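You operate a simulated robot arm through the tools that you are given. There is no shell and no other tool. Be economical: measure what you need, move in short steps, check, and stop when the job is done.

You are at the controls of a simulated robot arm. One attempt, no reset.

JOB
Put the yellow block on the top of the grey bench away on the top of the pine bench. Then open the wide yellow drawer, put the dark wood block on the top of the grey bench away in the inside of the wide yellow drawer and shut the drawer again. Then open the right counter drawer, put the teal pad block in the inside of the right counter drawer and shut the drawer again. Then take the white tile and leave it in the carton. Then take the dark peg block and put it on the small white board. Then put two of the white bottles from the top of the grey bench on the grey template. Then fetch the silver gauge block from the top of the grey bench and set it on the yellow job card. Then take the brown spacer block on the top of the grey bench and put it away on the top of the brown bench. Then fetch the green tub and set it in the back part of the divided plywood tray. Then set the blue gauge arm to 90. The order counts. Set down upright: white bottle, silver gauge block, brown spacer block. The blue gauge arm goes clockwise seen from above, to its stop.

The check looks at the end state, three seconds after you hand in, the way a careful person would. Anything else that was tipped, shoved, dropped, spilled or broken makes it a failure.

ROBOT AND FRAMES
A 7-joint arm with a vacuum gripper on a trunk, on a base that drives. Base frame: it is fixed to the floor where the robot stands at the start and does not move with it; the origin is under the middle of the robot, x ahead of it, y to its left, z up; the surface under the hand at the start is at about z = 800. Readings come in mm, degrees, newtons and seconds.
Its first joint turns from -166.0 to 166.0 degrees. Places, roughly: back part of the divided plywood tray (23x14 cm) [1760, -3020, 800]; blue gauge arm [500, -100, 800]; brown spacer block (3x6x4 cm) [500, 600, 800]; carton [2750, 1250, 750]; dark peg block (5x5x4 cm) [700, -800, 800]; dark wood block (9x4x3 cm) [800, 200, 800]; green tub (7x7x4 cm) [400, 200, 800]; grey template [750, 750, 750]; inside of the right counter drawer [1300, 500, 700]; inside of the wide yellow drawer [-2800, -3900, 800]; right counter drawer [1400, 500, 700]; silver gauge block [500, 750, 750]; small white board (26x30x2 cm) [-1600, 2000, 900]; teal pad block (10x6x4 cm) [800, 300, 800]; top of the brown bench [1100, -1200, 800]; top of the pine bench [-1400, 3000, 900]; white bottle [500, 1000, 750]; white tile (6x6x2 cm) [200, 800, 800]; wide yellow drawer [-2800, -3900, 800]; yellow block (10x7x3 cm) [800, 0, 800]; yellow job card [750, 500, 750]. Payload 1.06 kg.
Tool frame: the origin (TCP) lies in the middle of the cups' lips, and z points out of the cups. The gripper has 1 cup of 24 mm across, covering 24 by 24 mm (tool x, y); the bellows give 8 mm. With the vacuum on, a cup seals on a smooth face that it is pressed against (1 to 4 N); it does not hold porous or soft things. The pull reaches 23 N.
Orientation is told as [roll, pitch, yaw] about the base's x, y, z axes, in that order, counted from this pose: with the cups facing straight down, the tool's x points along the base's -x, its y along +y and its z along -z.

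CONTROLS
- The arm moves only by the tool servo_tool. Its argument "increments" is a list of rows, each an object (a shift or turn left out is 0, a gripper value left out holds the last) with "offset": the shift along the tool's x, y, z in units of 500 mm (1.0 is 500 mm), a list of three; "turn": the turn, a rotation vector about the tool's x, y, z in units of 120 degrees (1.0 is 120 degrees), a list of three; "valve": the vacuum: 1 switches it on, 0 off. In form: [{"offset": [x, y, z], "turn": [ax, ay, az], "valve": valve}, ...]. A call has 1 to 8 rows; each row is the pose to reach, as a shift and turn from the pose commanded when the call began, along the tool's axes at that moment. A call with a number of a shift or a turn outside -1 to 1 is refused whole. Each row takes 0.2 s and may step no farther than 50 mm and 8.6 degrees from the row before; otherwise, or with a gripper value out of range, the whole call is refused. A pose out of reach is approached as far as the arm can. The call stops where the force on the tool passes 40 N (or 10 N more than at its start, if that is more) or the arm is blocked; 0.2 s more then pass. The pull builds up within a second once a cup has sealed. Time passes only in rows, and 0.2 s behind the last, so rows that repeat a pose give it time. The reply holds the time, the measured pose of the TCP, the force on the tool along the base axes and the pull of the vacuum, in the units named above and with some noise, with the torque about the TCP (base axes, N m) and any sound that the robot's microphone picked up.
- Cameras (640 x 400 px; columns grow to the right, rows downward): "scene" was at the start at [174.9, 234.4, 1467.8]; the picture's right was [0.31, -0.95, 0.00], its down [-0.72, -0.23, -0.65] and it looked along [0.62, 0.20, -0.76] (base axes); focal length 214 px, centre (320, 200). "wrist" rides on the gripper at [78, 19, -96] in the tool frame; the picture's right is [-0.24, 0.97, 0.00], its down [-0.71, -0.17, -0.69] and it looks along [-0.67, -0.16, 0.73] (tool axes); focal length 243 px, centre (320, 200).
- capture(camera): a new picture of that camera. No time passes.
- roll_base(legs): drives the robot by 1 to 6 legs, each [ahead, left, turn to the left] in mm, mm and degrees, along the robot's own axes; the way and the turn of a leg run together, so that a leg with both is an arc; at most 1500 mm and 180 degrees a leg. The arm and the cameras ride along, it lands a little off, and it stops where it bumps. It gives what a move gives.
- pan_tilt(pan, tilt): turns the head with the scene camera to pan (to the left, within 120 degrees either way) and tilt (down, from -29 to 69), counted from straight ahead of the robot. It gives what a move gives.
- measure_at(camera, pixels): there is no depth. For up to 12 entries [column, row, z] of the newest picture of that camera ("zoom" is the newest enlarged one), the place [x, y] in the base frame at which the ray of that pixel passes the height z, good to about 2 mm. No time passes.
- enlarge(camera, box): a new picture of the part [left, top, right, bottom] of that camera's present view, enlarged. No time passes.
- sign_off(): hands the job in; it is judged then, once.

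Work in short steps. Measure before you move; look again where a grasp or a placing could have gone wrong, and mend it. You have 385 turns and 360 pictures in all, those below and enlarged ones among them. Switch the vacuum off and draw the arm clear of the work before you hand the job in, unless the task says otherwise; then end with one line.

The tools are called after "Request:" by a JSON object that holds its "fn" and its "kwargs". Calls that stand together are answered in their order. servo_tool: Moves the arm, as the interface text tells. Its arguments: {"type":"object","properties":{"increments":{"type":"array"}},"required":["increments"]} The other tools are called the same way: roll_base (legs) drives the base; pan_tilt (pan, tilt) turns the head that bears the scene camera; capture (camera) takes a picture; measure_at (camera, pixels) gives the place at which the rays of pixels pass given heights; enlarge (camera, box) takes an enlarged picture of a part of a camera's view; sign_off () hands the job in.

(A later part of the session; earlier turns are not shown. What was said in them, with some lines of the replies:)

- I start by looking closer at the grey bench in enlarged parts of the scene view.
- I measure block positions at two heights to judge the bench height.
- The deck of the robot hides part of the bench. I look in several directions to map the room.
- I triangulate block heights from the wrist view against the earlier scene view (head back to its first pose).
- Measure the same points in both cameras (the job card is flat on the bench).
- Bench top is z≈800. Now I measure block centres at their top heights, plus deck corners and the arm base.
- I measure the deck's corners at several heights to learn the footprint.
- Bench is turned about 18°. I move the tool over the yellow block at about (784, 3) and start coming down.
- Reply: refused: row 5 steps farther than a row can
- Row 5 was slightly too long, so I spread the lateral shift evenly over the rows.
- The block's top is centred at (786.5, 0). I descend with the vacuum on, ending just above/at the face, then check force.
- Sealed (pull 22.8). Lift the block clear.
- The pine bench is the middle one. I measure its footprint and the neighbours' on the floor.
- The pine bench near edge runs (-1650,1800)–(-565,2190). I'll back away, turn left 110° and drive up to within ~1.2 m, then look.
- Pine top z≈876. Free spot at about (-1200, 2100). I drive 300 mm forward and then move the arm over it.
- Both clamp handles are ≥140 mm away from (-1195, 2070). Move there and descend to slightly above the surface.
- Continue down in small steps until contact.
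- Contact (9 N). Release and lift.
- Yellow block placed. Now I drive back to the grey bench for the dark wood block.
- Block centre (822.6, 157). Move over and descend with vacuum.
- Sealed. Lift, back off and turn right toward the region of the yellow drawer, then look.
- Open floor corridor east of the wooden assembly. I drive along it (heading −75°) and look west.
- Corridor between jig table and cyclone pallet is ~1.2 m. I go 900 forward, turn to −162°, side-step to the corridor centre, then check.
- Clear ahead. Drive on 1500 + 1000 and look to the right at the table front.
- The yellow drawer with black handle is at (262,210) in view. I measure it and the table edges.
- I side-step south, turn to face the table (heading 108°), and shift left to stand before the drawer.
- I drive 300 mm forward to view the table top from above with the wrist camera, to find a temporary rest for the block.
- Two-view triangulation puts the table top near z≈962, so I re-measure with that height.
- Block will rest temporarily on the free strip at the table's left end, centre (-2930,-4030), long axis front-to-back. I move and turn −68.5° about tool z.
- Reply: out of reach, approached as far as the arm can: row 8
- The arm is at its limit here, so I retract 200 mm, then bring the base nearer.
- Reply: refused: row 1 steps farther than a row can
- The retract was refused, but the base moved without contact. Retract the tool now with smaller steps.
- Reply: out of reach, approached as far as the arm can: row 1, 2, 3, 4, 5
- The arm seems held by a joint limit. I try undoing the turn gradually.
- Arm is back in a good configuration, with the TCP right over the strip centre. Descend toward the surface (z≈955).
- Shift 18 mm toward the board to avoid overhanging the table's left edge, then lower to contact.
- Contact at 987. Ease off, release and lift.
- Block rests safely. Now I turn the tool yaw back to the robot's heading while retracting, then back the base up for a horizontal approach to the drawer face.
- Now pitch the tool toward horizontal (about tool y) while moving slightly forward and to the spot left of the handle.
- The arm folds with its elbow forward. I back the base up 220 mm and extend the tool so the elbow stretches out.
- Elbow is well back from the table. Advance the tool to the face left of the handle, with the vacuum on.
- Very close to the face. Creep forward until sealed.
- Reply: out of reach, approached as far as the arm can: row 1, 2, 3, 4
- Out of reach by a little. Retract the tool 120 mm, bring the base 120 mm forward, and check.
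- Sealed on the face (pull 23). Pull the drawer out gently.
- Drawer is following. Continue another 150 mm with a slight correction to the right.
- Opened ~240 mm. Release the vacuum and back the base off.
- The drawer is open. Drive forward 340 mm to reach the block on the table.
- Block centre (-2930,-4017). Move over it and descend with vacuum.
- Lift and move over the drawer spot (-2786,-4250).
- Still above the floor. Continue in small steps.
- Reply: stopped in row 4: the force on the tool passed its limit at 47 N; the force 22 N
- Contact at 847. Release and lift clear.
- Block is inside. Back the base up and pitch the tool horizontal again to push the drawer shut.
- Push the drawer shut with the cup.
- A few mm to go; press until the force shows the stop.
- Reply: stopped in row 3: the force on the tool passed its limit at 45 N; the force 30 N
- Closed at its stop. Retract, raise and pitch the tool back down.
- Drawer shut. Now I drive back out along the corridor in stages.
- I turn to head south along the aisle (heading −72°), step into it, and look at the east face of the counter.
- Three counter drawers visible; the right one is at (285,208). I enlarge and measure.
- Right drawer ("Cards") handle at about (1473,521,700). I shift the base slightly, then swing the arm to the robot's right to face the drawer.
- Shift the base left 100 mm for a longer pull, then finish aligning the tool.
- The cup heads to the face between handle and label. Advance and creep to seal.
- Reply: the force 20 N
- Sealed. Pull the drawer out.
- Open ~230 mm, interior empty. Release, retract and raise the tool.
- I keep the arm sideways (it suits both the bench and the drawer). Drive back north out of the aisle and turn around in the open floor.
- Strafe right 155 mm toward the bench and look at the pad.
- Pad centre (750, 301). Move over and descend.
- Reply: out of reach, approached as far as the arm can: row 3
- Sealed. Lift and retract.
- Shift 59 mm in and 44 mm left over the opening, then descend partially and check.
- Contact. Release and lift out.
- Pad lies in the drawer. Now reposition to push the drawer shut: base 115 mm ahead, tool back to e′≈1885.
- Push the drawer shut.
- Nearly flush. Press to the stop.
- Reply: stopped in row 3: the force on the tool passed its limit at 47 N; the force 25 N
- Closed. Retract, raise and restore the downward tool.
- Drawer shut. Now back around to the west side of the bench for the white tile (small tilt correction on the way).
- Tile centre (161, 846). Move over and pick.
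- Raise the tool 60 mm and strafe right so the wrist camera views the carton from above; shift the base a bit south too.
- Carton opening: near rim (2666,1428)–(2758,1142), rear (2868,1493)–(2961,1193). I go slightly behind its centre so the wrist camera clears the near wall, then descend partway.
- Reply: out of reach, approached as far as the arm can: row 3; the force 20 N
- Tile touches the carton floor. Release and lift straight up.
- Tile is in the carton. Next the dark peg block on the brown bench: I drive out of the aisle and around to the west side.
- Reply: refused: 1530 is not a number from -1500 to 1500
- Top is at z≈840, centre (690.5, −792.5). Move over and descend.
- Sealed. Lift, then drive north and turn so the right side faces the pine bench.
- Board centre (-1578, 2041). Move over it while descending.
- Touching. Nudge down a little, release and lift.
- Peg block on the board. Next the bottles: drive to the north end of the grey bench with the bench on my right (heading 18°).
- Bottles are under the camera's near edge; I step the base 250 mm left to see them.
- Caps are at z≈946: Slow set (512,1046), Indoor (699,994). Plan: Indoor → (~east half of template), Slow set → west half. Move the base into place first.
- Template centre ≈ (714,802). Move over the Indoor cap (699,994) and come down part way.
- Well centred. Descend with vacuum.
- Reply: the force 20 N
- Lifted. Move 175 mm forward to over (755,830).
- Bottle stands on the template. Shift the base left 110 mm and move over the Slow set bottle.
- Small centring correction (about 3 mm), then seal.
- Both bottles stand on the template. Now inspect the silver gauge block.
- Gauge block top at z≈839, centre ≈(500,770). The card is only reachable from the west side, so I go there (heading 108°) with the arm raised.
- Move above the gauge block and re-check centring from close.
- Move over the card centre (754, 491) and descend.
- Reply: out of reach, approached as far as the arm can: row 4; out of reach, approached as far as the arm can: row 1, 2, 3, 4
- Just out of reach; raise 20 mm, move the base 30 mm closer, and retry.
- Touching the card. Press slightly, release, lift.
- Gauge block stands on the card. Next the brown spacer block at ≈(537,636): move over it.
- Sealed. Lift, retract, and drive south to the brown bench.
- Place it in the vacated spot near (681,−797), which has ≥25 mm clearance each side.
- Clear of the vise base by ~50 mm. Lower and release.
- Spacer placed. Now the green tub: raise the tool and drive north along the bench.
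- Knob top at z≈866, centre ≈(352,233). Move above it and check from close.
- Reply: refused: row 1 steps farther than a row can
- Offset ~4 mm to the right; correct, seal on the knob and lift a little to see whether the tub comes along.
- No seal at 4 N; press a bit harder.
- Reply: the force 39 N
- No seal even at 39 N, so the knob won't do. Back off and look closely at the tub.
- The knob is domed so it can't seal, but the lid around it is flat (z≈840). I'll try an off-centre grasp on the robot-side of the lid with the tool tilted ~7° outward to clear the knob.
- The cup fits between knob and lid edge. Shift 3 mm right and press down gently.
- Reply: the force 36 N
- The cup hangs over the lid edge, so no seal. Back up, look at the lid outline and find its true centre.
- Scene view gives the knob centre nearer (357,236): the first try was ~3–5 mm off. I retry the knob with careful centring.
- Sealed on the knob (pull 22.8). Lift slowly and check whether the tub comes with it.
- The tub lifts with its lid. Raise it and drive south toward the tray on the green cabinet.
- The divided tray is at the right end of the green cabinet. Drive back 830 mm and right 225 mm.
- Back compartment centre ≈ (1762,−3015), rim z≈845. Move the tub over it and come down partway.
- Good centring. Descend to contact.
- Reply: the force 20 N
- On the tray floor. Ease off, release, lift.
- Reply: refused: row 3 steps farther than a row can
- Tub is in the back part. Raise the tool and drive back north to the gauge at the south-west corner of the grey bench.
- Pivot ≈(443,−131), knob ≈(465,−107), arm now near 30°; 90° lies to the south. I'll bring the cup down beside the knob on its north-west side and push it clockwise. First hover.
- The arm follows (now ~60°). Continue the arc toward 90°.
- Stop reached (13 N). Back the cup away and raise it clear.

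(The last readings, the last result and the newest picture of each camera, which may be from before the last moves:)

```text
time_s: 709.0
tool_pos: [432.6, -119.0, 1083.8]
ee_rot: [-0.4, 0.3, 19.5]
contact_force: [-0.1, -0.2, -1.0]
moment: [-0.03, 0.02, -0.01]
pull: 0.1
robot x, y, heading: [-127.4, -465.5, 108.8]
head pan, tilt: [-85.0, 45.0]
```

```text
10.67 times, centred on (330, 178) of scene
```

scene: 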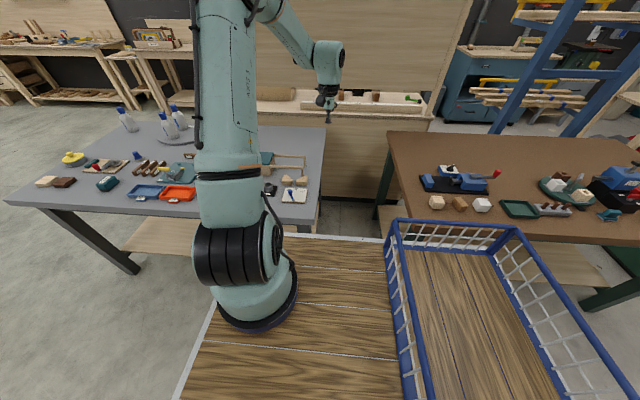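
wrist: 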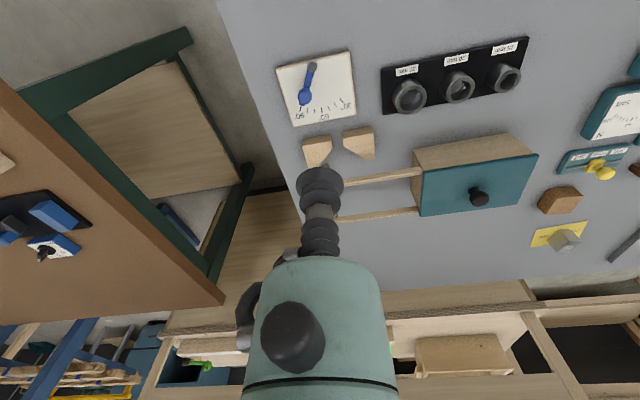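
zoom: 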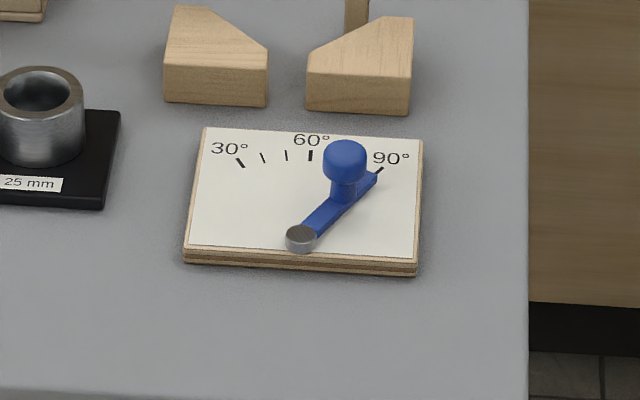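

The arm points at 90°. A last look over the bench before handing in.

Request:
{"fn": "roll_base", "kwargs": {"legs": [[0, 150, 0]]}}

Request:
{"fn": "pan_tilt", "kwargs": {"pan": -65, "tilt": 35}}

Request:
{"fn": "capture", "kwargs": {"camera": "scene"}}

Request:
{"fn": "enlarge", "kwargs": {"camera": "wrist", "box": [320, 40, 640, 260]}}

```text
time_s: 710.3
tool_pos: [291.3, -168.1, 1085.2]
ee_rot: [-0.4, 0.3, 19.4]
contact_force: [0.3, -0.1, -0.2]
moment: [0.0, -0.01, -0.02]
pull: 0.1
robot x, y, heading: [-269.5, -516.8, 108.4]
head pan, tilt: [-85.0, 45.0]
```

```text
time_s: 711.2
tool_pos: [290.8, -168.7, 1084.0]
ee_rot: [-0.3, 0.3, 19.2]
contact_force: [0.1, -0.2, -0.8]
moment: [-0.01, 0.0, 0.04]
pull: 0.1
robot x, y, heading: [-271.6, -511.6, 108.5]
head pan, tilt: [-65.0, 35.0]
```

```text
114 pictures are left
```

scene: 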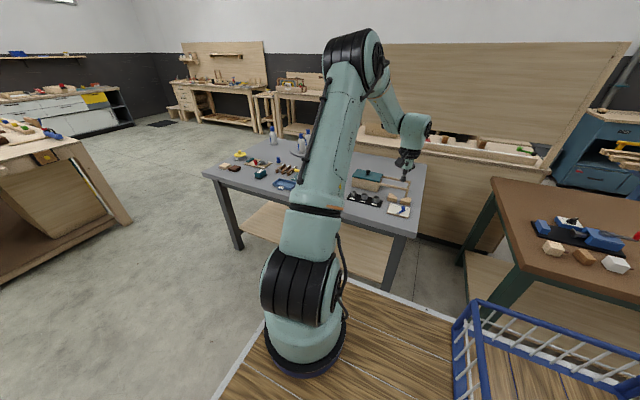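

```text
1.82 times, centred on (480, 150) of wrist
```

zoom: 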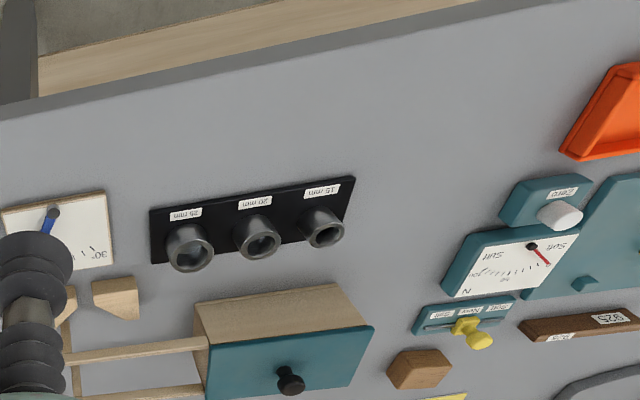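

All steps are done in order, the vacuum is off and the arm is clear, so I hand in.

Request:
{"fn": "sign_off", "kwargs": {}}

```text
The job is handed in.
```

The job is handed in: all ten steps were done in the order given, both drawers are shut, the blue gauge arm is at its 90° stop, and the vacuum is off with the arm clear.
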